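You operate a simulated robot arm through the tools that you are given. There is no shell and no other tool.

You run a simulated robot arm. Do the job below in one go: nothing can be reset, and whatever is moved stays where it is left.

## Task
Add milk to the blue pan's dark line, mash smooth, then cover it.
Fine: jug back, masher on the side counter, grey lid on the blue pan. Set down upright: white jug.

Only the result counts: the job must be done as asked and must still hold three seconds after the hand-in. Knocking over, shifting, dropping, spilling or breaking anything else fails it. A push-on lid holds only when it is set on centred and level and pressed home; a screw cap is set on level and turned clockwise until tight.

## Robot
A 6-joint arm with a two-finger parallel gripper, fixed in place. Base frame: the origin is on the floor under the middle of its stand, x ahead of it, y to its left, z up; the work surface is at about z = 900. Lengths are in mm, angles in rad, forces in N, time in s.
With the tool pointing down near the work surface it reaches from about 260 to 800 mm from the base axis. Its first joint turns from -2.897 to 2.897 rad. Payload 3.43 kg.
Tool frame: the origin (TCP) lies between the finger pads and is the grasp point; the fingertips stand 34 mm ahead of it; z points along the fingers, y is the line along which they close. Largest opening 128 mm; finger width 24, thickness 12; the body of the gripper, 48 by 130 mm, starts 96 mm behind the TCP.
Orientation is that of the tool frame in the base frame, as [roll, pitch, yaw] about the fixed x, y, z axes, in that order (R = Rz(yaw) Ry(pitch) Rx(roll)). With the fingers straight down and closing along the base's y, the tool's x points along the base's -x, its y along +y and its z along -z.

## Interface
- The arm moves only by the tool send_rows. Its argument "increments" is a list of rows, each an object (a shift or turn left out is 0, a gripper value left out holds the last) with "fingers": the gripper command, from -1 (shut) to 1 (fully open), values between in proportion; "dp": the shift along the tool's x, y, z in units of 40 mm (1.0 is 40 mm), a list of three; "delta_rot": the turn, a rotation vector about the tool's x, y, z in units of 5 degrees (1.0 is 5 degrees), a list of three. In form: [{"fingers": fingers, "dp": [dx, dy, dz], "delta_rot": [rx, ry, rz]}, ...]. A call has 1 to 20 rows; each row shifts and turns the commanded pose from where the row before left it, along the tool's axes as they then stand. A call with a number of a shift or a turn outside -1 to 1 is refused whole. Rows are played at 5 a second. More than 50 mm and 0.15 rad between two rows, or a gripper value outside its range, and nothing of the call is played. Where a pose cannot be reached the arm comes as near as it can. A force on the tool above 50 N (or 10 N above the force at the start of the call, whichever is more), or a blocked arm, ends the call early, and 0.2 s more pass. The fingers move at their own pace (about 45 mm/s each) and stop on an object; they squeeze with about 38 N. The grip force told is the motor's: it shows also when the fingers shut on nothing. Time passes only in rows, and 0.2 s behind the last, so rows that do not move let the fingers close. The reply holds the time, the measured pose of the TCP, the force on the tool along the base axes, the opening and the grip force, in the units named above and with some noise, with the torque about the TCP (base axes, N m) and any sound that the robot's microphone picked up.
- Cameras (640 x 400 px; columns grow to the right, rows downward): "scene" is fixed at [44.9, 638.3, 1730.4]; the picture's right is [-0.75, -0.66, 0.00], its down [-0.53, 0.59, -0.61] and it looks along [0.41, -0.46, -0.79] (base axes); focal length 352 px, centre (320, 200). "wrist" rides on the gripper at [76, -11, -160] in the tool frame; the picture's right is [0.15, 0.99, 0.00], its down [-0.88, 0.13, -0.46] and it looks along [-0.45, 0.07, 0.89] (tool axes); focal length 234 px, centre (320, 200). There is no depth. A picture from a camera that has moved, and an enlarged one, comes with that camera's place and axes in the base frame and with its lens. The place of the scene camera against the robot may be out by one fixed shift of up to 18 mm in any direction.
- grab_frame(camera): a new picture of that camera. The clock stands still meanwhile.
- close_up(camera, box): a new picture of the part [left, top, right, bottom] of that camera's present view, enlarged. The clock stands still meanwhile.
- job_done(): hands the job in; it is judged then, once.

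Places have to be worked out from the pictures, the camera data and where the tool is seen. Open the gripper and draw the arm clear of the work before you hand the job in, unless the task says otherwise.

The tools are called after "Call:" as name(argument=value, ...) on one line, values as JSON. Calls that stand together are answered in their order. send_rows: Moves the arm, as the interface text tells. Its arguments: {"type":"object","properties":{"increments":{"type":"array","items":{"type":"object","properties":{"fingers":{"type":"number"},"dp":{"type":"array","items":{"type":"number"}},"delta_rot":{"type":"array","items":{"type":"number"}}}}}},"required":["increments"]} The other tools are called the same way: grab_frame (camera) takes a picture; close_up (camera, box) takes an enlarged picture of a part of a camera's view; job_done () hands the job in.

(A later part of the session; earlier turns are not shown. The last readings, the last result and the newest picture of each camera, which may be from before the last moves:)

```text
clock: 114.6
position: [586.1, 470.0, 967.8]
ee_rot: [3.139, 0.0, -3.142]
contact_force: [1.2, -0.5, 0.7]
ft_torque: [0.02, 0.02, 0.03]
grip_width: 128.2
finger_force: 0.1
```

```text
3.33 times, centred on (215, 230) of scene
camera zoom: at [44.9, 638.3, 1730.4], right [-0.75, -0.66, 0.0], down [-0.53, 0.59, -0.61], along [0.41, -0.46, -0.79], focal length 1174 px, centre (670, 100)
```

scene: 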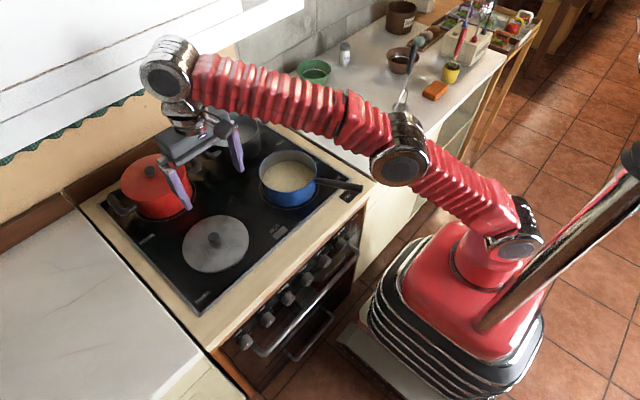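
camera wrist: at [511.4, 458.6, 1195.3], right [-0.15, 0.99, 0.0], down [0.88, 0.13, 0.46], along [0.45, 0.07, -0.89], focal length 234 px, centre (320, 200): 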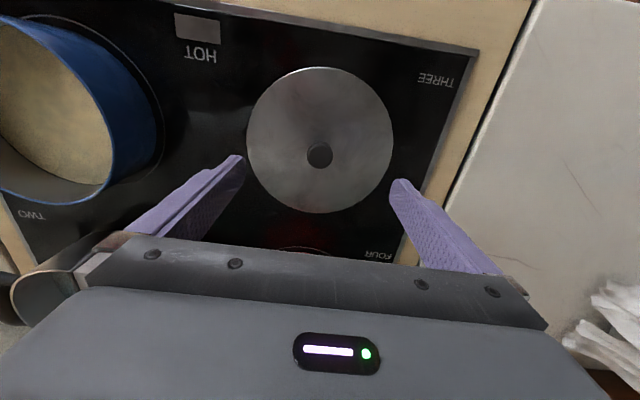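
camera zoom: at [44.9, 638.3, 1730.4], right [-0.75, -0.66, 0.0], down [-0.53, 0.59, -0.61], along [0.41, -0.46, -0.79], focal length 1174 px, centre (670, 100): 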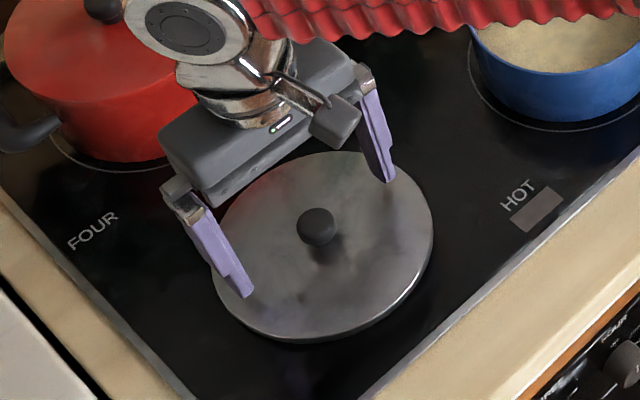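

Knob centred within about 1.5 mm. I'll correct y, descend 14 mm and check clearance above the lid plate.

Call:
send_rows(increments=[{"dp": [0, -0.033, 0.15]}, {"dp": [0, 0, 0.15]}, {"dp": [0, 0, 0.05]}, {"dp": [0, 0, 0]}])

Call:
close_up(camera="wrist", box=[200, 100, 440, 260])

Call:
close_up(camera="scene", box=[180, 200, 250, 270])

```text
clock: 115.6
position: [586.0, 469.5, 952.6]
ee_rot: [3.141, 0.001, -3.141]
contact_force: [1.9, 0.1, 1.8]
ft_torque: [-0.16, -0.01, 0.05]
grip_width: 127.8
finger_force: 0.1
```

```text
2.50 times, centred on (320, 180) of wrist
camera zoom: at [510.7, 458.7, 1112.5], right [-0.15, 0.99, 0.0], down [0.88, 0.13, 0.46], along [0.45, 0.07, -0.89], focal length 585 px, centre (320, 250)
```

zoom: 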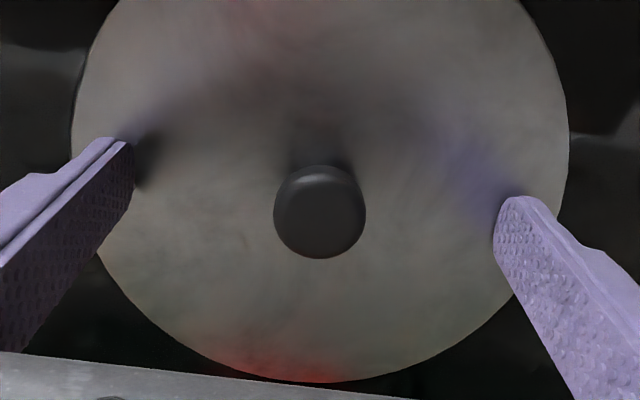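

```text
5.71 times, centred on (215, 235) of scene
camera zoom: at [44.9, 638.3, 1730.4], right [-0.75, -0.66, 0.0], down [-0.53, 0.59, -0.61], along [0.41, -0.46, -0.79], focal length 2012 px, centre (920, 0)
```

zoom: 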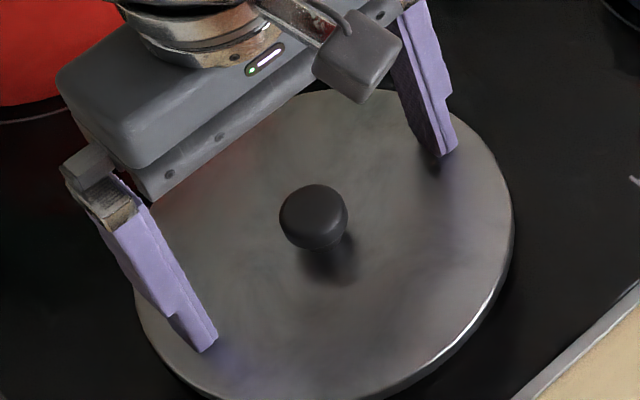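

The -y fingertip is lightly touching the lid plate, so the plate top is at z≈918. I'll raise 3 mm and then close on the knob.

Call:
send_rows(increments=[{"dp": [0, 0, -0.08]}, {"dp": [0, 0, 0]}, {"dp": [0, 0, 0]}])

```text
clock: 116.4
position: [585.0, 469.9, 956.8]
ee_rot: [3.139, -0.002, 3.14]
contact_force: [-0.6, 0.2, 0.4]
ft_torque: [0.0, 0.0, -0.01]
grip_width: 128.2
finger_force: 0.0
```

Contact cleared. Now I'll close on the knob.

Call:
send_rows(increments=[{"fingers": -0.2}, {"fingers": -0.5}, {"fingers": -1}, {"fingers": -1}, {"fingers": -1}, {"fingers": -1}, {"fingers": -1}, {"fingers": -1}, {"fingers": -1}])

Call:
close_up(camera="wrist", box=[200, 100, 440, 260])

Call:
close_up(camera="scene", box=[160, 190, 270, 280])

```text
clock: 118.4
position: [585.7, 469.8, 955.5]
ee_rot: [3.139, 0.0, 3.141]
contact_force: [-0.4, 0.2, 0.0]
ft_torque: [-0.02, 0.0, -0.02]
grip_width: 28.5
finger_force: 38.3
```

```text
2.50 times, centred on (320, 180) of wrist
camera zoom: at [510.5, 459.4, 1115.5], right [-0.15, 0.99, 0.0], down [0.88, 0.13, 0.46], along [0.45, 0.07, -0.89], focal length 585 px, centre (320, 250)
```

zoom: 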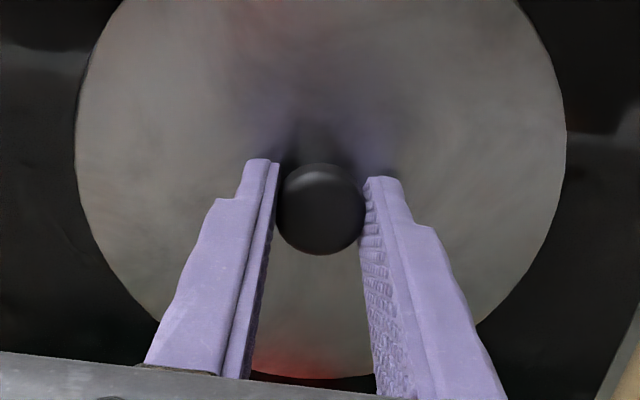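

```text
4.44 times, centred on (215, 235) of scene
camera zoom: at [44.9, 638.3, 1730.4], right [-0.75, -0.66, 0.0], down [-0.53, 0.59, -0.61], along [0.41, -0.46, -0.79], focal length 1565 px, centre (787, 44)
```

zoom: 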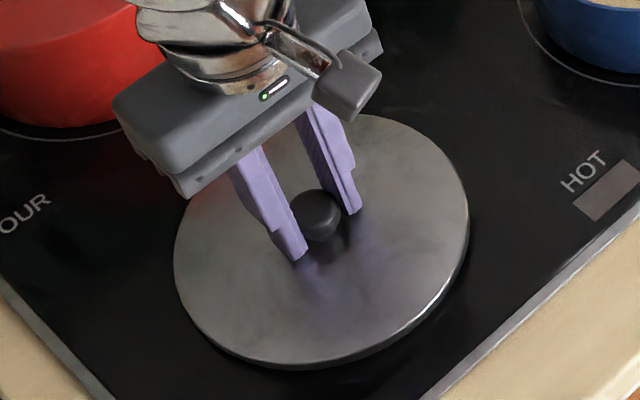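

Knob gripped (28.5 mm). I'll lift the lid straight up slowly.

Call:
send_rows(increments=[{"dp": [0, 0, -0.15]}, {"dp": [0, 0, -0.4]}, {"dp": [0, 0, -0.7]}, {"dp": [0, 0, -0.8]}, {"dp": [0, 0, -0.8]}, {"dp": [0, 0, -0.6]}, {"dp": [0, 0, -0.3]}, {"dp": [0, 0, 0]}])

Call:
grab_frame(camera="wrist")

Call:
close_up(camera="scene", box=[100, 100, 340, 280])

```text
clock: 120.2
position: [582.1, 467.6, 1099.0]
ee_rot: [3.139, 0.0, 3.141]
contact_force: [0.1, 1.1, -1.8]
ft_torque: [0.0, 0.04, 0.0]
grip_width: 28.4
finger_force: 37.9
out of reach, approached as far as the arm can: row 7
```

```text
taken
camera wrist: at [507.5, 456.0, 1257.7], right [-0.15, 0.99, 0.0], down [0.88, 0.13, 0.46], along [0.45, 0.07, -0.89], focal length 234 px, centre (320, 200)
```

wrist: 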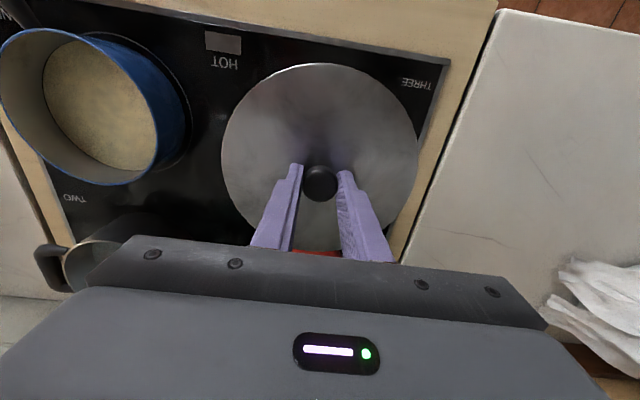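

```text
2.22 times, centred on (220, 190) of scene
camera zoom: at [44.9, 638.3, 1730.4], right [-0.75, -0.66, 0.0], down [-0.53, 0.59, -0.61], along [0.41, -0.46, -0.79], focal length 782 px, centre (542, 222)
```

zoom: 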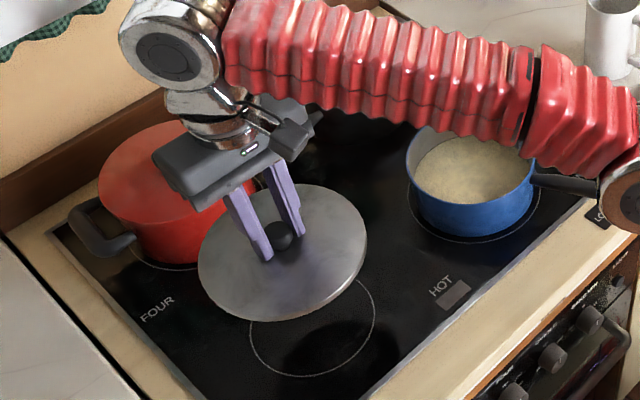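

The lid is lifted level and clear at z≈1099. I'll carry it across to above the pan.

Call:
send_rows(increments=[{"dp": [0, -0.4, 0]}, {"dp": [0, -0.8, 0]}, {"dp": [0, -0.8, 0]}, {"dp": [0, -0.8, 0]}, {"dp": [0, -0.8, 0]}, {"dp": [0, -0.8, 0]}, {"dp": [0, -0.8, 0]}, {"dp": [0, -0.8, 0]}, {"dp": [0, -0.6, 0]}, {"dp": [0, -0.4, 0]}, {"dp": [0, 0, 0]}])

Call:
grab_frame(camera="wrist")

Call:
close_up(camera="scene", box=[220, 90, 370, 230])

```text
clock: 122.6
position: [582.1, 188.3, 1096.6]
ee_rot: [3.14, 0.0, -3.141]
contact_force: [0.0, -0.5, -1.4]
ft_torque: [0.03, 0.02, -0.02]
grip_width: 28.7
finger_force: 38.4
```

```text
taken
camera wrist: at [507.6, 176.1, 1255.7], right [-0.15, 0.99, 0.0], down [0.88, 0.13, 0.46], along [0.45, 0.07, -0.89], focal length 234 px, centre (320, 200)
```

wrist: 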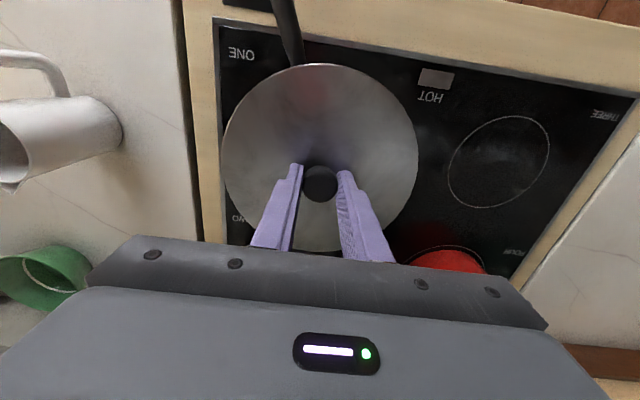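

```text
2.86 times, centred on (295, 160) of scene
camera zoom: at [44.9, 638.3, 1730.4], right [-0.75, -0.66, 0.0], down [-0.53, 0.59, -0.61], along [0.41, -0.46, -0.79], focal length 1006 px, centre (391, 314)
```

zoom: 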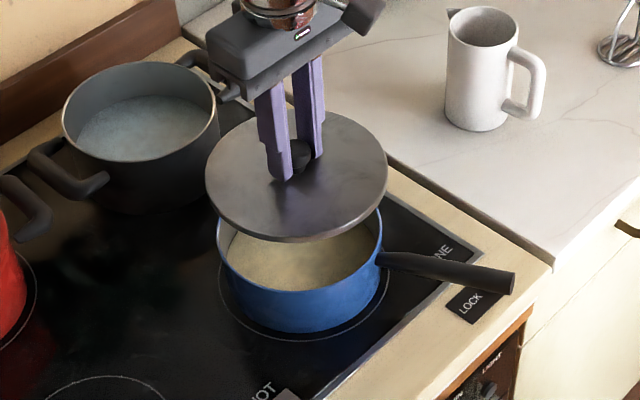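

The lid is above the pan. I'll lower to about 15 mm above the rim and check concentricity from both cameras.

Call:
send_rows(increments=[{"dp": [0, 0, 0.4]}, {"dp": [0, 0, 0.5]}, {"dp": [0, 0, 0.35]}, {"dp": [0, 0, 0]}])

Call:
close_up(camera="wrist", box=[200, 40, 440, 260])

Call:
close_up(camera="scene", box=[245, 125, 330, 220])

```text
clock: 123.6
position: [581.5, 187.1, 1047.3]
ee_rot: [3.139, -0.001, 3.141]
contact_force: [0.6, -0.3, -1.4]
ft_torque: [0.03, -0.02, -0.01]
grip_width: 28.7
finger_force: 38.2
```

```text
1.82 times, centred on (320, 150) of wrist
camera zoom: at [507.4, 177.2, 1206.9], right [-0.15, 0.99, 0.0], down [0.88, 0.13, 0.46], along [0.45, 0.07, -0.89], focal length 426 px, centre (320, 291)
```

zoom: 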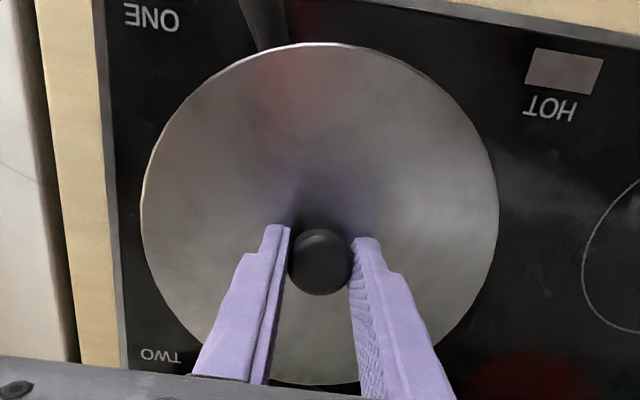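

```text
4.21 times, centred on (288, 172) of scene
camera zoom: at [44.9, 638.3, 1730.4], right [-0.75, -0.66, 0.0], down [-0.53, 0.59, -0.61], along [0.41, -0.46, -0.79], focal length 1483 px, centre (457, 316)
```

zoom: 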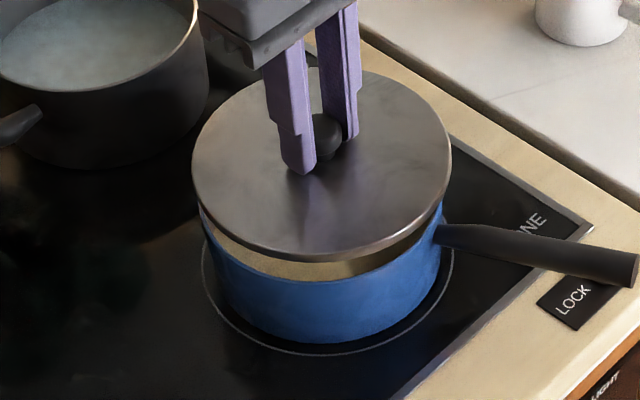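

Both cameras put the lid concentric with the pan within about 1 mm. I'll lower in small steps, watching force.

Call:
send_rows(increments=[{"dp": [0, 0, 0.1]}, {"dp": [0, 0, 0.1]}, {"dp": [0, 0, 0]}])

Call:
close_up(camera="scene", box=[245, 125, 330, 220])

```text
clock: 124.4
position: [582.6, 188.3, 1039.2]
ee_rot: [3.138, 0.0, -3.141]
contact_force: [0.2, 0.2, -1.7]
ft_torque: [-0.01, 0.02, -0.03]
grip_width: 28.6
finger_force: 38.1
```

```text
4.21 times, centred on (288, 172) of scene
camera zoom: at [44.9, 638.3, 1730.4], right [-0.75, -0.66, 0.0], down [-0.53, 0.59, -0.61], along [0.41, -0.46, -0.79], focal length 1483 px, centre (457, 316)
```

zoom: 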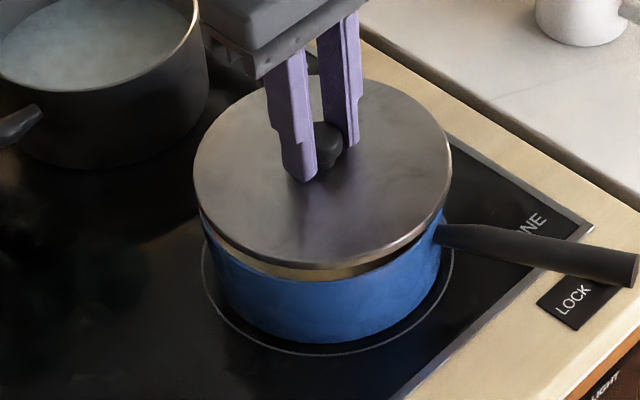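

A small gap is still visible at the front rim. I'll continue in 2 mm steps.

Call:
send_rows(increments=[{"dp": [0, 0, 0.05]}, {"dp": [0, 0, 0.05]}, {"dp": [0, 0, 0]}])

Call:
close_up(camera="scene", box=[245, 125, 330, 220])

```text
clock: 125.2
position: [582.9, 189.0, 1036.8]
ee_rot: [3.139, 0.0, -3.141]
contact_force: [0.0, -0.3, -2.2]
ft_torque: [-0.04, -0.01, 0.0]
grip_width: 28.5
finger_force: 38.4
```

```text
4.21 times, centred on (288, 172) of scene
camera zoom: at [44.9, 638.3, 1730.4], right [-0.75, -0.66, 0.0], down [-0.53, 0.59, -0.61], along [0.41, -0.46, -0.79], focal length 1483 px, centre (457, 316)
```

zoom: 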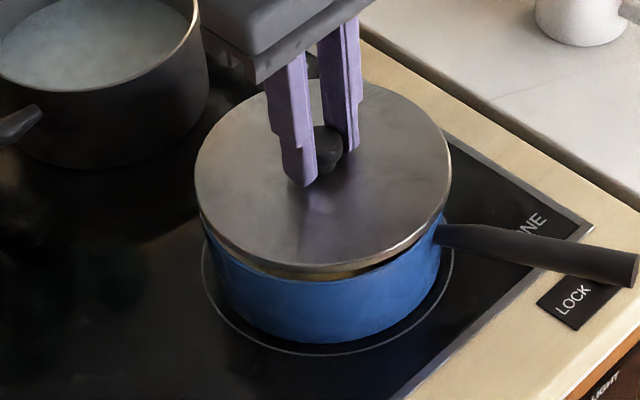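

I'll compare the left and right overhangs closely before seating.

Call:
close_up(camera="scene", box=[250, 155, 285, 190])

Call:
close_up(camera="scene", box=[290, 155, 325, 190])

Call:
close_up(camera="wrist", box=[200, 40, 440, 260])

```text
11.43 times, centred on (268, 172) of scene
camera zoom: at [44.9, 638.3, 1730.4], right [-0.75, -0.66, 0.0], down [-0.53, 0.59, -0.61], along [0.41, -0.46, -0.79], focal length 4024 px, centre (920, 514)
```

zoom: 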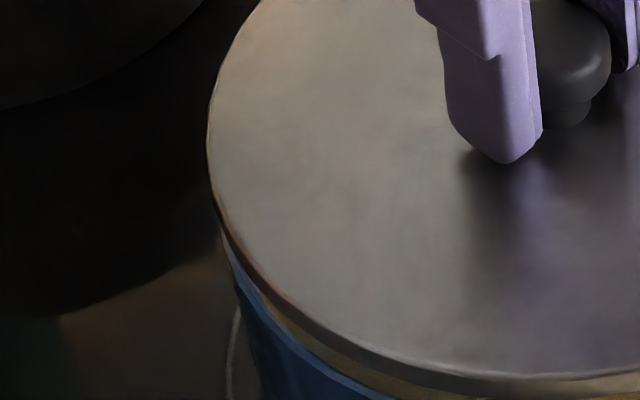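

```text
11.43 times, centred on (308, 172) of scene
camera zoom: at [44.9, 638.3, 1730.4], right [-0.75, -0.66, 0.0], down [-0.53, 0.59, -0.61], along [0.41, -0.46, -0.79], focal length 4024 px, centre (463, 514)
```

zoom: 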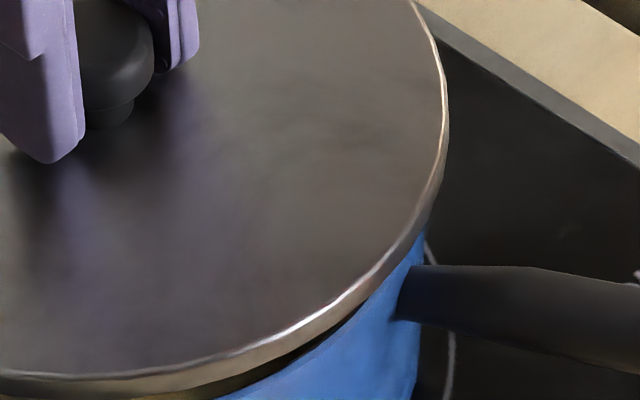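

```text
1.82 times, centred on (320, 150) of wrist
camera zoom: at [507.6, 177.0, 1195.2], right [-0.15, 0.99, 0.0], down [0.88, 0.13, 0.46], along [0.45, 0.07, -0.89], focal length 426 px, centre (320, 291)
```

zoom: 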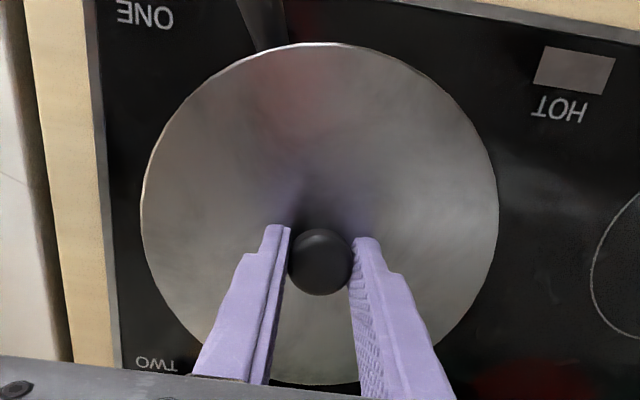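

The scene suggests the lid is about 1.5–2 mm off toward the image's right. I'll nudge it (+1.2,+1.1) mm and lower further.

Call:
send_rows(increments=[{"dp": [-0.03, 0.027, 0]}, {"dp": [0, 0, 0.04]}, {"dp": [0, 0, 0.03]}, {"dp": [0, 0, 0]}])

Call:
close_up(camera="scene", box=[245, 125, 330, 220])

```text
clock: 126.2
position: [582.1, 189.7, 1032.4]
ee_rot: [3.14, 0.0, 3.141]
contact_force: [-1.0, 0.1, -1.2]
ft_torque: [0.0, 0.02, -0.01]
grip_width: 28.5
finger_force: 37.7
```

```text
4.21 times, centred on (288, 172) of scene
camera zoom: at [44.9, 638.3, 1730.4], right [-0.75, -0.66, 0.0], down [-0.53, 0.59, -0.61], along [0.41, -0.46, -0.79], focal length 1483 px, centre (457, 316)
```

zoom: 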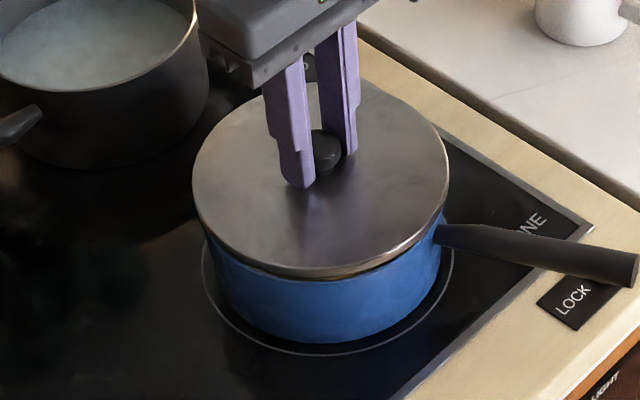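

Lid centre now matches the pan centre in the scene view. I'll continue lowering.

Call:
send_rows(increments=[{"dp": [0, 0, 0.04]}, {"dp": [0, 0, 0.03]}, {"dp": [0, 0, 0]}])

Call:
close_up(camera="scene", box=[245, 125, 330, 220])

```text
clock: 127.0
position: [584.3, 188.5, 1028.7]
ee_rot: [3.139, -0.001, 3.142]
contact_force: [0.8, -0.9, -2.2]
ft_torque: [-0.05, 0.02, 0.01]
grip_width: 28.6
finger_force: 38.4
```

```text
4.21 times, centred on (288, 172) of scene
camera zoom: at [44.9, 638.3, 1730.4], right [-0.75, -0.66, 0.0], down [-0.53, 0.59, -0.61], along [0.41, -0.46, -0.79], focal length 1483 px, centre (457, 316)
```

zoom: 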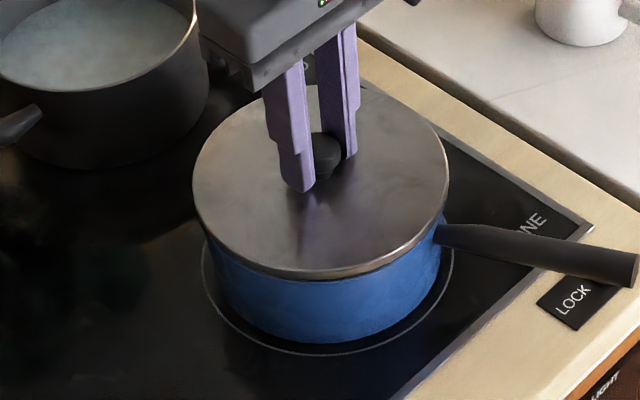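

The gap is nearly gone. I'll continue with 1 mm steps.

Call:
send_rows(increments=[{"dp": [0, 0, 0.025]}, {"dp": [0, 0, 0.025]}, {"dp": [0, 0, 0]}])

Call:
close_up(camera="scene", box=[250, 155, 325, 205])

```text
clock: 127.8
position: [584.2, 188.7, 1026.9]
ee_rot: [3.14, -0.001, -3.141]
contact_force: [0.2, -0.6, -1.5]
ft_torque: [0.01, -0.04, -0.01]
grip_width: 28.7
finger_force: 38.0
```

```text
8.00 times, centred on (288, 180) of scene
camera zoom: at [44.9, 638.3, 1730.4], right [-0.75, -0.66, 0.0], down [-0.53, 0.59, -0.61], along [0.41, -0.46, -0.79], focal length 2817 px, centre (580, 360)
```

zoom: 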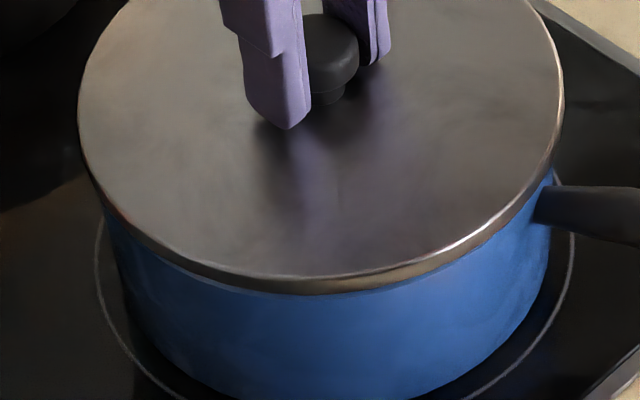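

No contact force yet; the lid edge is reaching the rim. I'll continue by 1 mm steps.

Call:
send_rows(increments=[{"dp": [0, 0, 0.025]}, {"dp": [0, 0, 0.025]}, {"dp": [0, 0, 0]}])

Call:
close_up(camera="scene", box=[250, 155, 325, 205])

```text
clock: 128.6
position: [583.7, 189.4, 1026.2]
ee_rot: [3.139, -0.001, -3.142]
contact_force: [-0.6, -0.6, -0.9]
ft_torque: [0.01, -0.01, -0.02]
grip_width: 28.7
finger_force: 38.0
```

```text
8.00 times, centred on (288, 180) of scene
camera zoom: at [44.9, 638.3, 1730.4], right [-0.75, -0.66, 0.0], down [-0.53, 0.59, -0.61], along [0.41, -0.46, -0.79], focal length 2817 px, centre (580, 360)
```

zoom: 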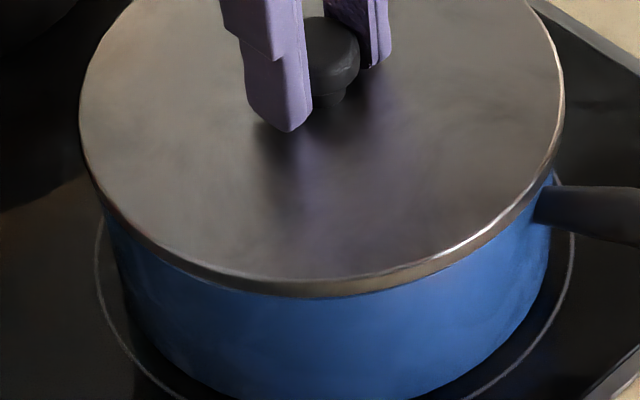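

I'll continue 1.5 mm.

Call:
send_rows(increments=[{"dp": [0, 0, 0.02]}, {"dp": [0, 0, 0.02]}, {"dp": [0, 0, 0]}])

Call:
close_up(camera="scene", box=[250, 155, 325, 205])

```text
clock: 129.4
position: [584.5, 189.1, 1025.3]
ee_rot: [3.139, 0.001, -3.141]
contact_force: [-1.0, 0.1, -1.9]
ft_torque: [0.01, 0.0, 0.02]
grip_width: 28.7
finger_force: 37.9
```

```text
8.00 times, centred on (288, 180) of scene
camera zoom: at [44.9, 638.3, 1730.4], right [-0.75, -0.66, 0.0], down [-0.53, 0.59, -0.61], along [0.41, -0.46, -0.79], focal length 2817 px, centre (580, 360)
```

zoom: 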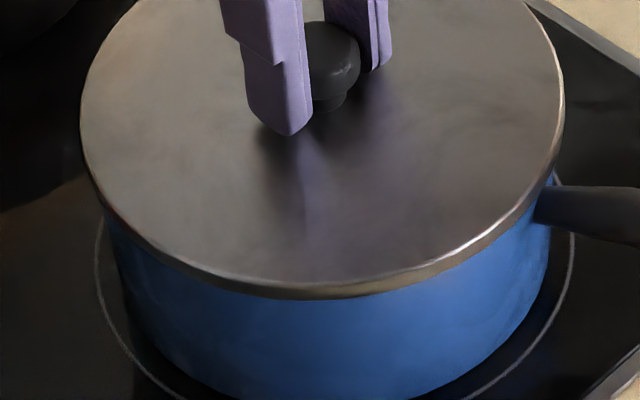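

Still descending freely (z≈1025). I'll continue with small steps.

Call:
send_rows(increments=[{"dp": [0, 0, 0.025]}, {"dp": [0, 0, 0.025]}, {"dp": [0, 0, 0]}])

Call:
close_up(camera="scene", box=[250, 155, 325, 205])

```text
clock: 130.2
position: [584.5, 190.6, 1021.8]
ee_rot: [3.139, -0.001, 3.141]
contact_force: [-0.7, 0.0, -1.7]
ft_torque: [0.01, -0.01, -0.01]
grip_width: 28.6
finger_force: 38.1
```

```text
8.00 times, centred on (288, 180) of scene
camera zoom: at [44.9, 638.3, 1730.4], right [-0.75, -0.66, 0.0], down [-0.53, 0.59, -0.61], along [0.41, -0.46, -0.79], focal length 2817 px, centre (580, 360)
```

zoom: 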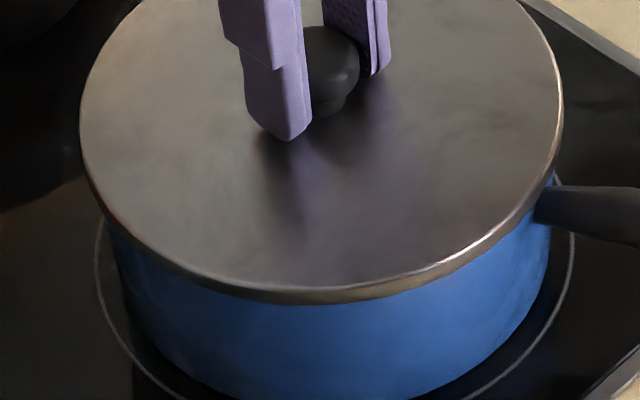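

Almost there. I'll take another 2 mm in 1 mm steps.

Call:
send_rows(increments=[{"dp": [0, 0, 0.025]}, {"dp": [0, 0, 0.02]}, {"dp": [0, 0, 0]}])

Call:
close_up(camera="scene", box=[250, 155, 325, 205])

```text
clock: 131.0
position: [582.7, 190.6, 1020.5]
ee_rot: [3.14, 0.0, -3.141]
contact_force: [0.6, 1.3, 2.6]
ft_torque: [0.01, 0.18, -0.06]
grip_width: 28.5
finger_force: 38.0
```

```text
8.00 times, centred on (288, 180) of scene
camera zoom: at [44.9, 638.3, 1730.4], right [-0.75, -0.66, 0.0], down [-0.53, 0.59, -0.61], along [0.41, -0.46, -0.79], focal length 2817 px, centre (580, 360)
```

zoom: 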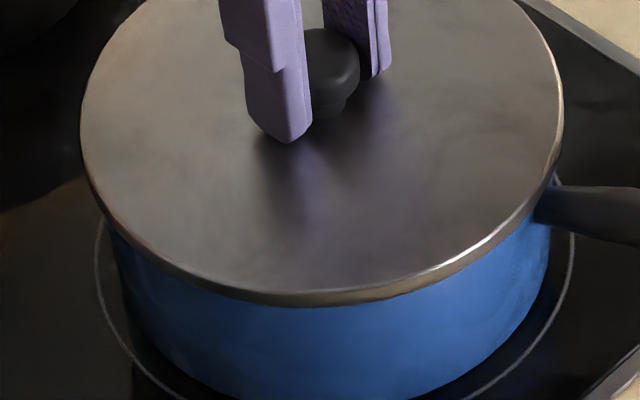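

Contact now (about 4 N). I'll press gently and watch for a click or levelness.

Call:
send_rows(increments=[{"dp": [0, 0, 0.015]}, {"dp": [0, 0, 0.01]}, {"dp": [0, 0, 0]}])

Call:
close_up(camera="wrist", box=[200, 40, 440, 260])

Call:
close_up(camera="scene", box=[250, 155, 325, 205])

```text
clock: 131.8
position: [583.8, 190.0, 1021.5]
ee_rot: [3.137, 0.001, -3.141]
contact_force: [-3.0, -0.9, 17.6]
ft_torque: [-0.02, 0.41, -0.08]
grip_width: 28.6
finger_force: 37.8
```

```text
1.82 times, centred on (320, 150) of wrist
camera zoom: at [508.7, 178.7, 1180.2], right [-0.15, 0.99, 0.0], down [0.88, 0.13, 0.46], along [0.45, 0.07, -0.89], focal length 426 px, centre (320, 291)
```

zoom: 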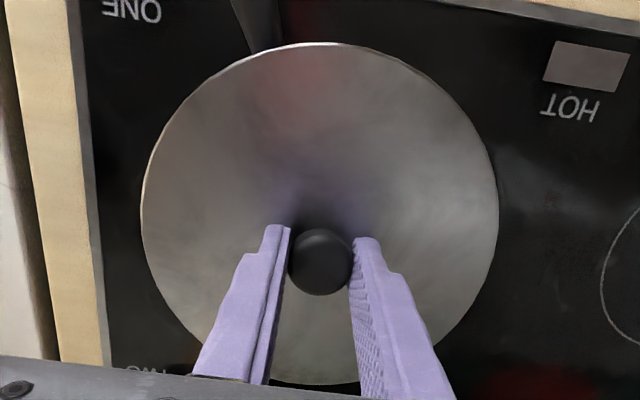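

```text
8.00 times, centred on (288, 180) of scene
camera zoom: at [44.9, 638.3, 1730.4], right [-0.75, -0.66, 0.0], down [-0.53, 0.59, -0.61], along [0.41, -0.46, -0.79], focal length 2817 px, centre (580, 360)
```

zoom: 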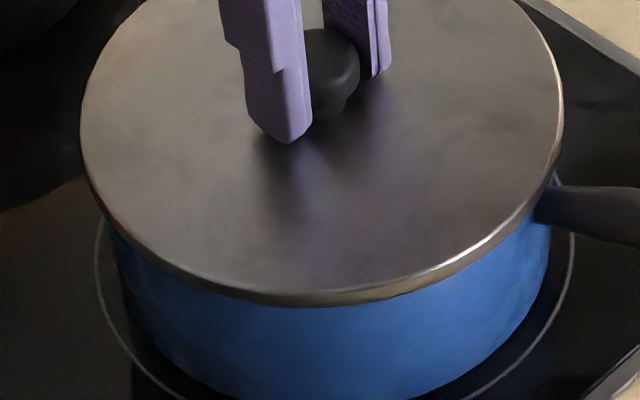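

Stiff contact at 17 N with nearly centred load. I'll press a bit harder to see whether it moves home.

Call:
send_rows(increments=[{"dp": [0, 0, 0.012]}, {"dp": [0, 0, 0]}, {"dp": [0, 0, 0]}])

```text
clock: 132.6
position: [584.6, 190.0, 1021.0]
ee_rot: [3.138, 0.003, -3.141]
contact_force: [-3.2, 2.5, 26.0]
ft_torque: [0.09, -0.04, -0.09]
grip_width: 28.6
finger_force: 38.1
```

26 N with no movement or sound yet. I'll press further in 0.5 mm increments, staying under 50 N.

Call:
send_rows(increments=[{"dp": [0, 0, 0.012]}, {"dp": [0, 0, 0]}, {"dp": [0, 0, 0]}])

Call:
close_up(camera="scene", box=[250, 155, 325, 205])

```text
clock: 133.4
position: [583.4, 190.1, 1019.8]
ee_rot: [3.136, 0.0, 3.141]
contact_force: [3.7, 9.4, 24.8]
ft_torque: [0.14, -0.22, -0.05]
grip_width: 28.8
finger_force: 38.1
```

```text
8.00 times, centred on (288, 180) of scene
camera zoom: at [44.9, 638.3, 1730.4], right [-0.75, -0.66, 0.0], down [-0.53, 0.59, -0.61], along [0.41, -0.46, -0.79], focal length 2817 px, centre (580, 360)
```

zoom: 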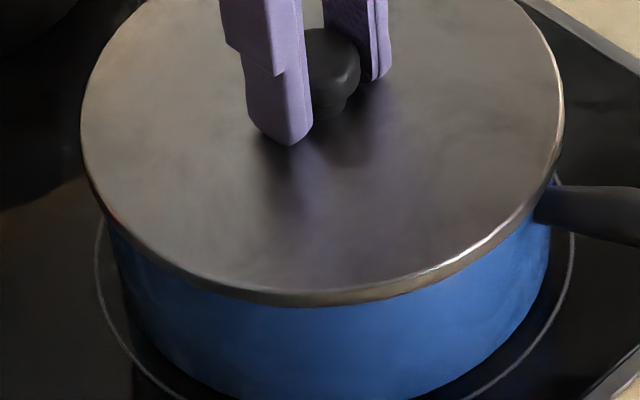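

A lateral force of about +9 N in y appeared, suggesting the lid wants to move toward +y. I'll ease off 1 mm and read the force again.

Call:
send_rows(increments=[{"dp": [0, 0, -0.025]}, {"dp": [0, 0, 0]}, {"dp": [0, 0, 0]}])

Call:
grab_frame(camera="wrist")

```text
clock: 134.2
position: [584.0, 189.6, 1018.5]
ee_rot: [3.14, -0.002, 3.14]
contact_force: [0.2, 5.0, 11.8]
ft_torque: [0.01, -0.25, -0.07]
grip_width: 28.9
finger_force: 37.6
```

```text
taken
camera wrist: at [509.0, 177.7, 1178.4], right [-0.15, 0.99, 0.0], down [0.88, 0.13, 0.45], along [0.45, 0.07, -0.89], focal length 234 px, centre (320, 200)
```

wrist: 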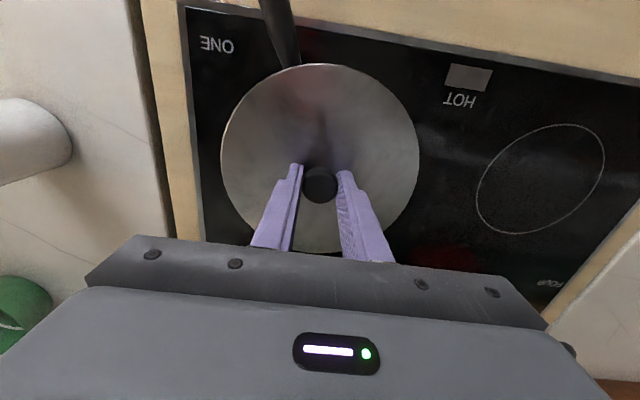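

I can't tell from above whether the flange is fully on the rim. I'll ease the load, release the knob, and inspect from the side.

Call:
send_rows(increments=[{"dp": [0, 0, -0.012]}, {"fingers": -0.3}, {"fingers": 0.1}, {"fingers": 0.5}, {"fingers": 0.5}, {"fingers": 0.5}])

Call:
close_up(camera="wrist", box=[200, 40, 440, 260])

Call:
close_up(camera="scene", box=[245, 125, 330, 220])

```text
clock: 135.6
position: [584.5, 189.1, 1019.5]
ee_rot: [-3.141, 0.001, -3.141]
contact_force: [0.3, 0.6, -1.0]
ft_torque: [-0.03, -0.03, 0.0]
grip_width: 95.9
finger_force: 0.0
```

```text
1.82 times, centred on (320, 150) of wrist
camera zoom: at [509.3, 177.6, 1178.9], right [-0.15, 0.99, 0.0], down [0.88, 0.13, 0.46], along [0.45, 0.07, -0.89], focal length 426 px, centre (320, 291)
```

zoom: 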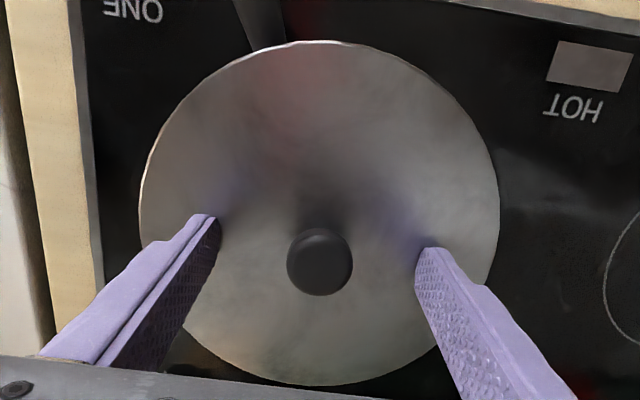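

```text
4.21 times, centred on (288, 172) of scene
camera zoom: at [44.9, 638.3, 1730.4], right [-0.75, -0.66, 0.0], down [-0.53, 0.59, -0.61], along [0.41, -0.46, -0.79], focal length 1483 px, centre (457, 316)
```

zoom: 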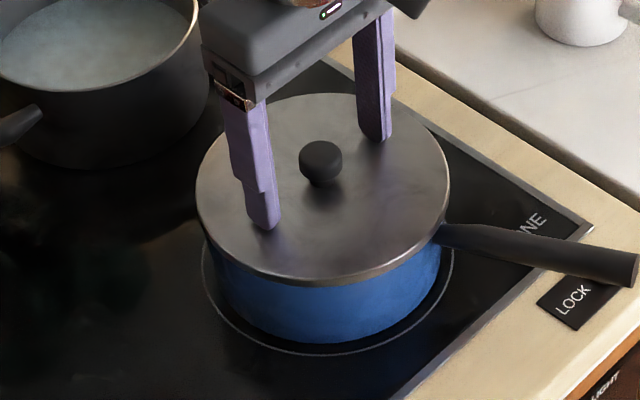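

Lid rests centred on the pan. I'll raise the gripper and move to the +y side to look at the lid edge from a low angle.

Call:
send_rows(increments=[{"dp": [0, 0, -0.5]}, {"dp": [0, 0, -0.8]}, {"dp": [0, 0, -0.8]}, {"dp": [0, 0, -0.4]}, {"dp": [0.6, 0.75, 0]}, {"dp": [0.6, 0.75, 0]}, {"dp": [0.6, 0.75, 0]}, {"dp": [0.6, 0.75, 0]}, {"dp": [0.3, 0.75, 0]}, {"delta_rot": [0, -1, 0]}, {"delta_rot": [0, -1, 0]}, {"delta_rot": [0, -1, 0]}, {"delta_rot": [0, -1, 0]}, {"delta_rot": [0, -1, 0]}, {"delta_rot": [0, -1, 0]}, {"delta_rot": [0, -1, 0]}, {"delta_rot": [0, -1, 0]}, {"delta_rot": [0, -1, 0]}, {"dp": [0, 0, 0]}])

Call:
grab_frame(camera="wrist")

Call:
grab_frame(camera="scene")

```text
clock: 139.6
position: [474.8, 339.9, 1120.0]
ee_rot: [3.138, 0.786, 3.139]
contact_force: [-0.3, 0.1, 0.4]
ft_torque: [0.02, 0.0, 0.0]
grip_width: 95.9
finger_force: 0.1
```

```text
taken
camera wrist: at [309.9, 328.0, 1179.4], right [-0.1, 0.99, -0.1], down [0.3, 0.13, 0.95], along [0.95, 0.07, -0.31], focal length 234 px, centre (320, 200)
```

wrist: 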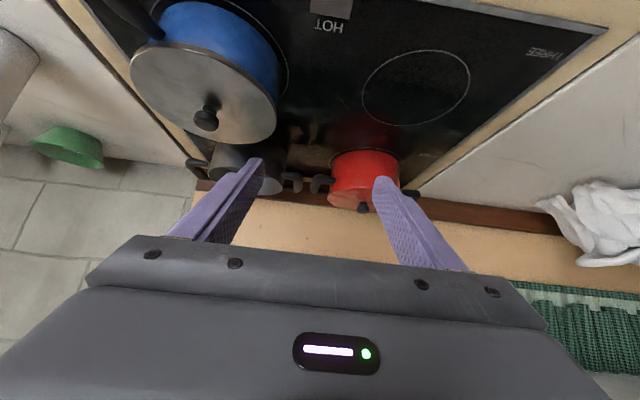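

```text
taken
```

scene: 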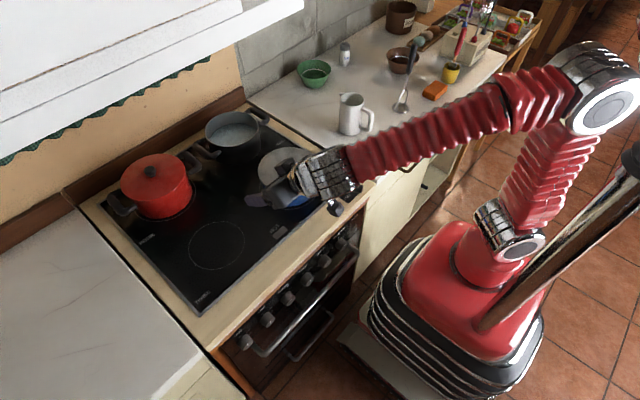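

I'll lower about 115 mm for a grazing view of the lid edge.

Call:
send_rows(increments=[{"dp": [0.5, 0.2, 0.5]}, {"dp": [0.7, 0, 0.7]}, {"dp": [0.7, 0, 0.7]}, {"dp": [0.15, 0, 0.15]}, {"dp": [0, 0, 0]}])

Call:
grab_frame(camera="wrist")

Call:
close_up(camera="wrist", box=[60, 0, 300, 160])

```text
clock: 140.8
position: [476.4, 347.6, 1002.8]
ee_rot: [3.138, 0.784, 3.138]
contact_force: [0.0, 0.0, 0.5]
ft_torque: [0.01, -0.07, -0.01]
grip_width: 96.0
finger_force: 0.1
```

```text
taken
camera wrist: at [311.1, 336.5, 1062.4], right [-0.1, 0.99, -0.1], down [0.3, 0.13, 0.95], along [0.95, 0.07, -0.31], focal length 234 px, centre (320, 200)
```

wrist: 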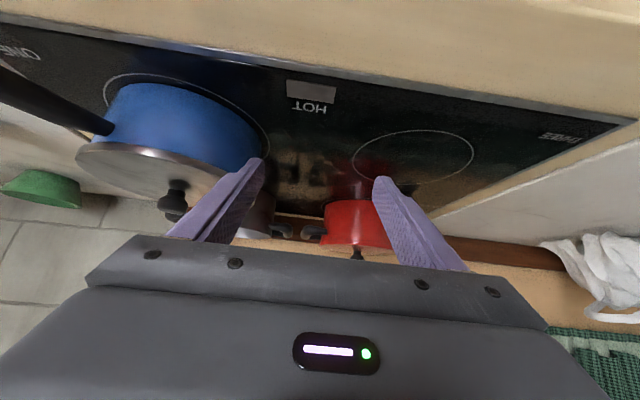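

```text
2.50 times, centred on (180, 80) of wrist
camera zoom: at [311.1, 336.5, 1062.4], right [-0.1, 0.99, -0.1], down [0.3, 0.13, 0.95], along [0.95, 0.07, -0.31], focal length 585 px, centre (670, 500)
```

zoom: 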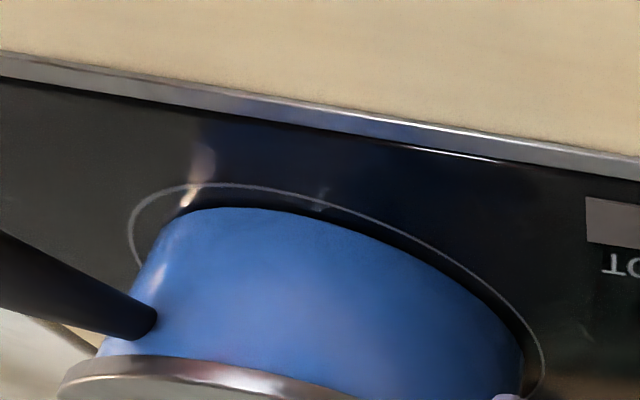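

The lid-pan joint is in view; I'll zoom into it.

Call:
close_up(camera="wrist", box=[70, 120, 180, 200])

Call:
close_up(camera="wrist", box=[160, 130, 270, 210])

```text
5.00 times, centred on (125, 160) of wrist
camera zoom: at [311.1, 336.5, 1062.4], right [-0.1, 0.99, -0.1], down [0.3, 0.13, 0.95], along [0.95, 0.07, -0.31], focal length 1171 px, centre (1295, 400)
```

zoom: 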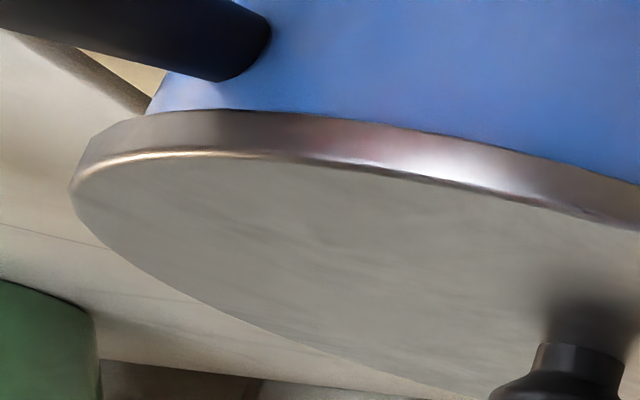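

```text
5.00 times, centred on (215, 170) of wrist
camera zoom: at [311.1, 336.5, 1062.4], right [-0.1, 0.99, -0.1], down [0.3, 0.13, 0.95], along [0.95, 0.07, -0.31], focal length 1171 px, centre (845, 350)
```

zoom: 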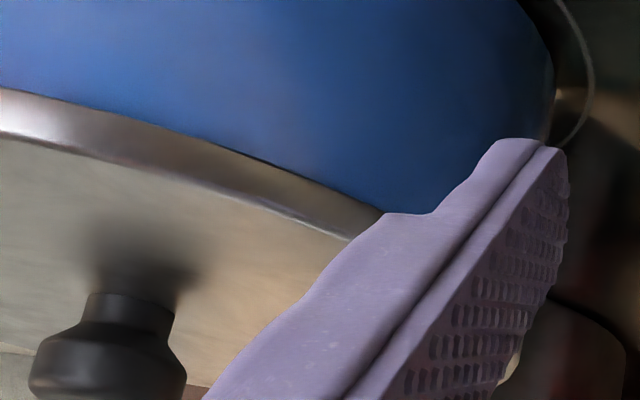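

The lid flange sits flush against the pan with no visible gap at this grazing angle. I'll now go back above the knob with closed fingers and press it firmly home from the top.

Call:
send_rows(increments=[{"dp": [-0.7, 0, -0.7], "fingers": -1}, {"dp": [-0.7, 0, -0.7]}, {"dp": [-0.67, 0, -0.67]}, {"delta_rot": [0, 1, 0]}, {"delta_rot": [0, 1, 0]}, {"delta_rot": [0, 1, 0]}, {"delta_rot": [0, 1, 0]}, {"delta_rot": [0, 1, 0]}, {"delta_rot": [0, 1, 0]}, {"delta_rot": [0, 1, 0]}, {"delta_rot": [0, 1, 0]}, {"delta_rot": [0, 1, 0]}, {"dp": [-0.54, -0.793, 0]}, {"dp": [-0.54, -0.793, 0]}, {"dp": [-0.54, -0.793, 0]}, {"dp": [-0.54, -0.793, 0]}, {"dp": [-0.54, -0.793, 0]}, {"dp": [0, 0, 0]}])

Call:
grab_frame(camera="wrist")

Call:
close_up(camera="scene", box=[220, 90, 350, 220])

```text
clock: 144.6
position: [584.9, 190.4, 1120.7]
ee_rot: [3.14, -0.002, -3.142]
contact_force: [0.7, 0.3, -0.4]
ft_torque: [-0.03, 0.01, 0.01]
grip_width: 0.0
finger_force: 33.5
```

```text
taken
camera wrist: at [509.0, 177.9, 1280.7], right [-0.15, 0.99, 0.0], down [0.88, 0.13, 0.46], along [0.45, 0.07, -0.89], focal length 234 px, centre (320, 200)
```

wrist: 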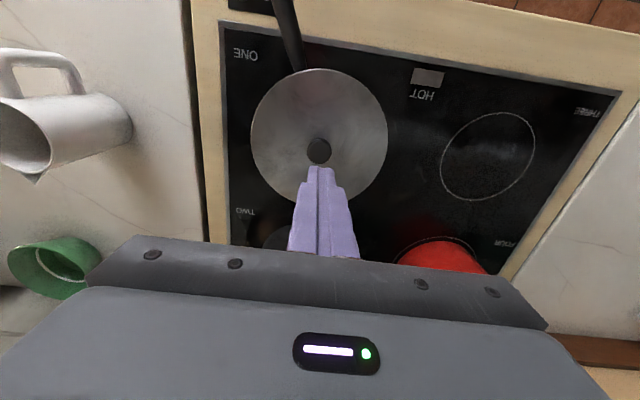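

```text
3.08 times, centred on (285, 155) of scene
camera zoom: at [44.9, 638.3, 1730.4], right [-0.75, -0.66, 0.0], down [-0.53, 0.59, -0.61], along [0.41, -0.46, -0.79], focal length 1083 px, centre (428, 338)
```

zoom: 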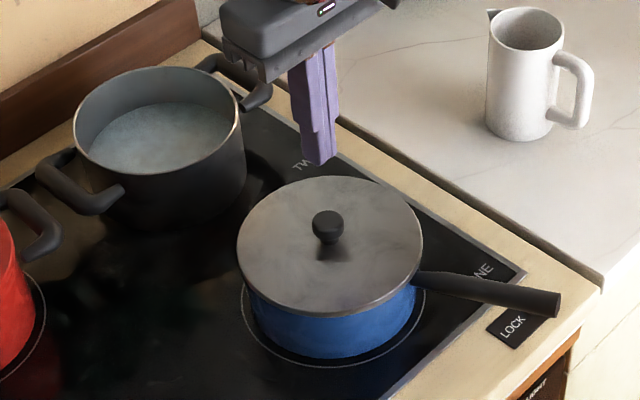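

Knob is under the closed fingertips. Before pressing, I'll measure the lid's edges at high zoom to check centring on the pan.

Call:
close_up(camera="scene", box=[255, 140, 325, 195])

Call:
close_up(camera="wrist", box=[240, 55, 400, 215])

```text
7.27 times, centred on (290, 168) of scene
camera zoom: at [44.9, 638.3, 1730.4], right [-0.75, -0.66, 0.0], down [-0.53, 0.59, -0.61], along [0.41, -0.46, -0.79], focal length 2561 px, centre (538, 436)
```

zoom: 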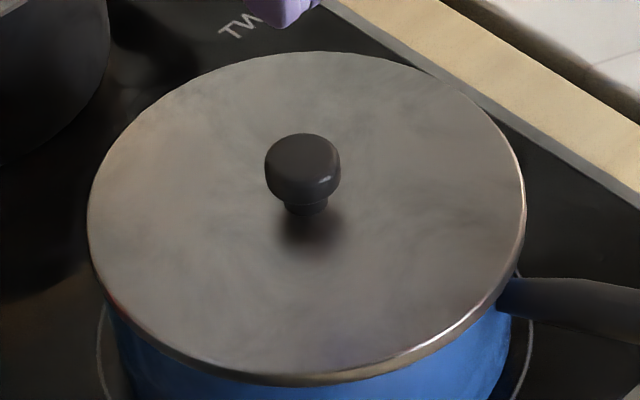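

```text
2.50 times, centred on (320, 135) of wrist
camera zoom: at [509.0, 177.9, 1280.7], right [-0.15, 0.99, 0.0], down [0.88, 0.13, 0.46], along [0.45, 0.07, -0.89], focal length 585 px, centre (320, 362)
```

zoom: 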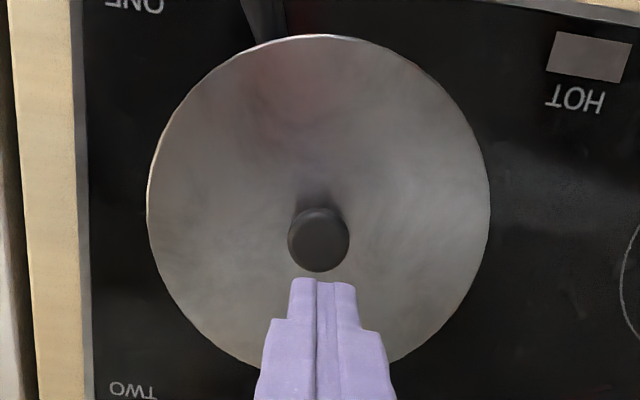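

Lid is within about 1–1.5 mm of centre and flush. I'll descend with closed fingertips to the knob top.

Call:
send_rows(increments=[{"dp": [0, 0, 0.6]}, {"dp": [0, 0, 0.7]}, {"dp": [0, 0, 0.4]}, {"dp": [0, 0, 0.1]}, {"dp": [0, 0, 0]}])

Call:
close_up(camera="scene", box=[255, 125, 325, 195])

```text
clock: 145.8
position: [584.3, 190.3, 1048.6]
ee_rot: [3.139, 0.0, 3.141]
contact_force: [0.8, -0.7, 0.5]
ft_torque: [0.01, 0.01, 0.0]
grip_width: 0.0
finger_force: 32.7
```

```text
5.71 times, centred on (290, 160) of scene
camera zoom: at [44.9, 638.3, 1730.4], right [-0.75, -0.66, 0.0], down [-0.53, 0.59, -0.61], along [0.41, -0.46, -0.79], focal length 2012 px, centre (491, 429)
```

zoom: 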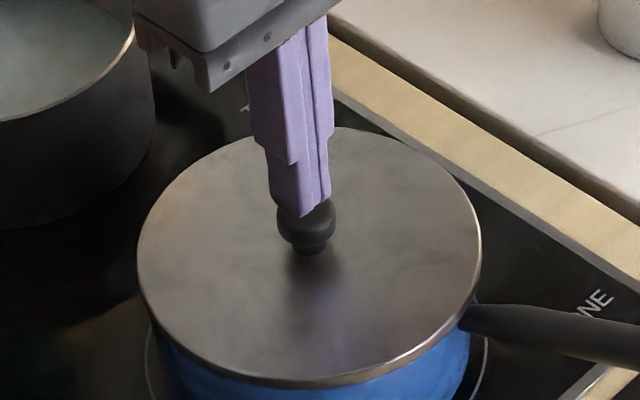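

Fingertips are just above the knob. I'll step down until contact, then build force.

Call:
send_rows(increments=[{"dp": [0, 0, 0.05]}, {"dp": [0, 0, 0.05]}, {"dp": [0, 0, 0.05]}, {"dp": [0, 0, 0]}])

```text
clock: 146.8
position: [581.8, 190.3, 1044.8]
ee_rot: [3.137, 0.002, 3.141]
contact_force: [-0.7, 0.8, 10.6]
ft_torque: [0.0, 0.08, -0.01]
grip_width: 0.0
finger_force: 32.7
```

Contact at 10 N on the knob. I'll increase gradually.

Call:
send_rows(increments=[{"dp": [0, 0, 0.02]}, {"dp": [0, 0, 0]}])

```text
clock: 147.4
position: [584.7, 189.9, 1043.0]
ee_rot: [3.137, 0.003, 3.141]
contact_force: [-2.0, 1.8, 28.5]
ft_torque: [0.02, 0.19, -0.02]
grip_width: 0.0
finger_force: 33.5
```

Call:
send_rows(increments=[{"dp": [0, 0, 0.012]}, {"dp": [0, 0, 0]}])

```text
clock: 148.0
position: [583.0, 189.1, 1043.5]
ee_rot: [3.138, 0.006, 3.14]
contact_force: [-1.0, 0.7, 41.1]
ft_torque: [0.03, 0.15, 0.02]
grip_width: 0.0
finger_force: 32.9
```

41 N straight down with no movement. I'll go slightly more, toward 48 N, and look.

Call:
send_rows(increments=[{"dp": [0, 0, 0.007]}, {"dp": [0, 0, 0]}])

Call:
close_up(camera="scene", box=[255, 140, 325, 195])

```text
clock: 148.6
position: [583.0, 189.2, 1043.9]
ee_rot: [3.14, 0.004, -3.141]
contact_force: [2.0, -0.4, 45.0]
ft_torque: [0.01, 0.12, 0.03]
grip_width: 0.0
finger_force: 33.2
```

```text
7.27 times, centred on (290, 168) of scene
camera zoom: at [44.9, 638.3, 1730.4], right [-0.75, -0.66, 0.0], down [-0.53, 0.59, -0.61], along [0.41, -0.46, -0.79], focal length 2561 px, centre (538, 436)
```

zoom: 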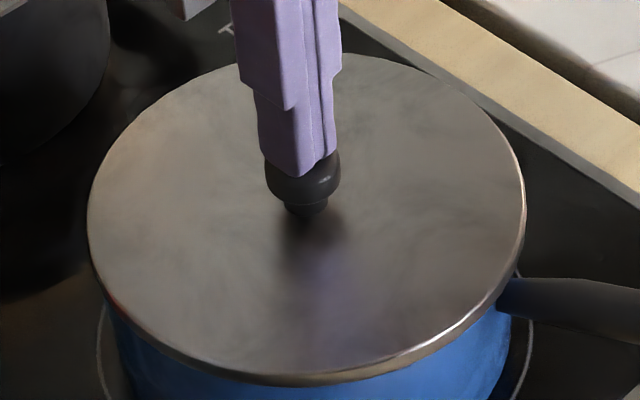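

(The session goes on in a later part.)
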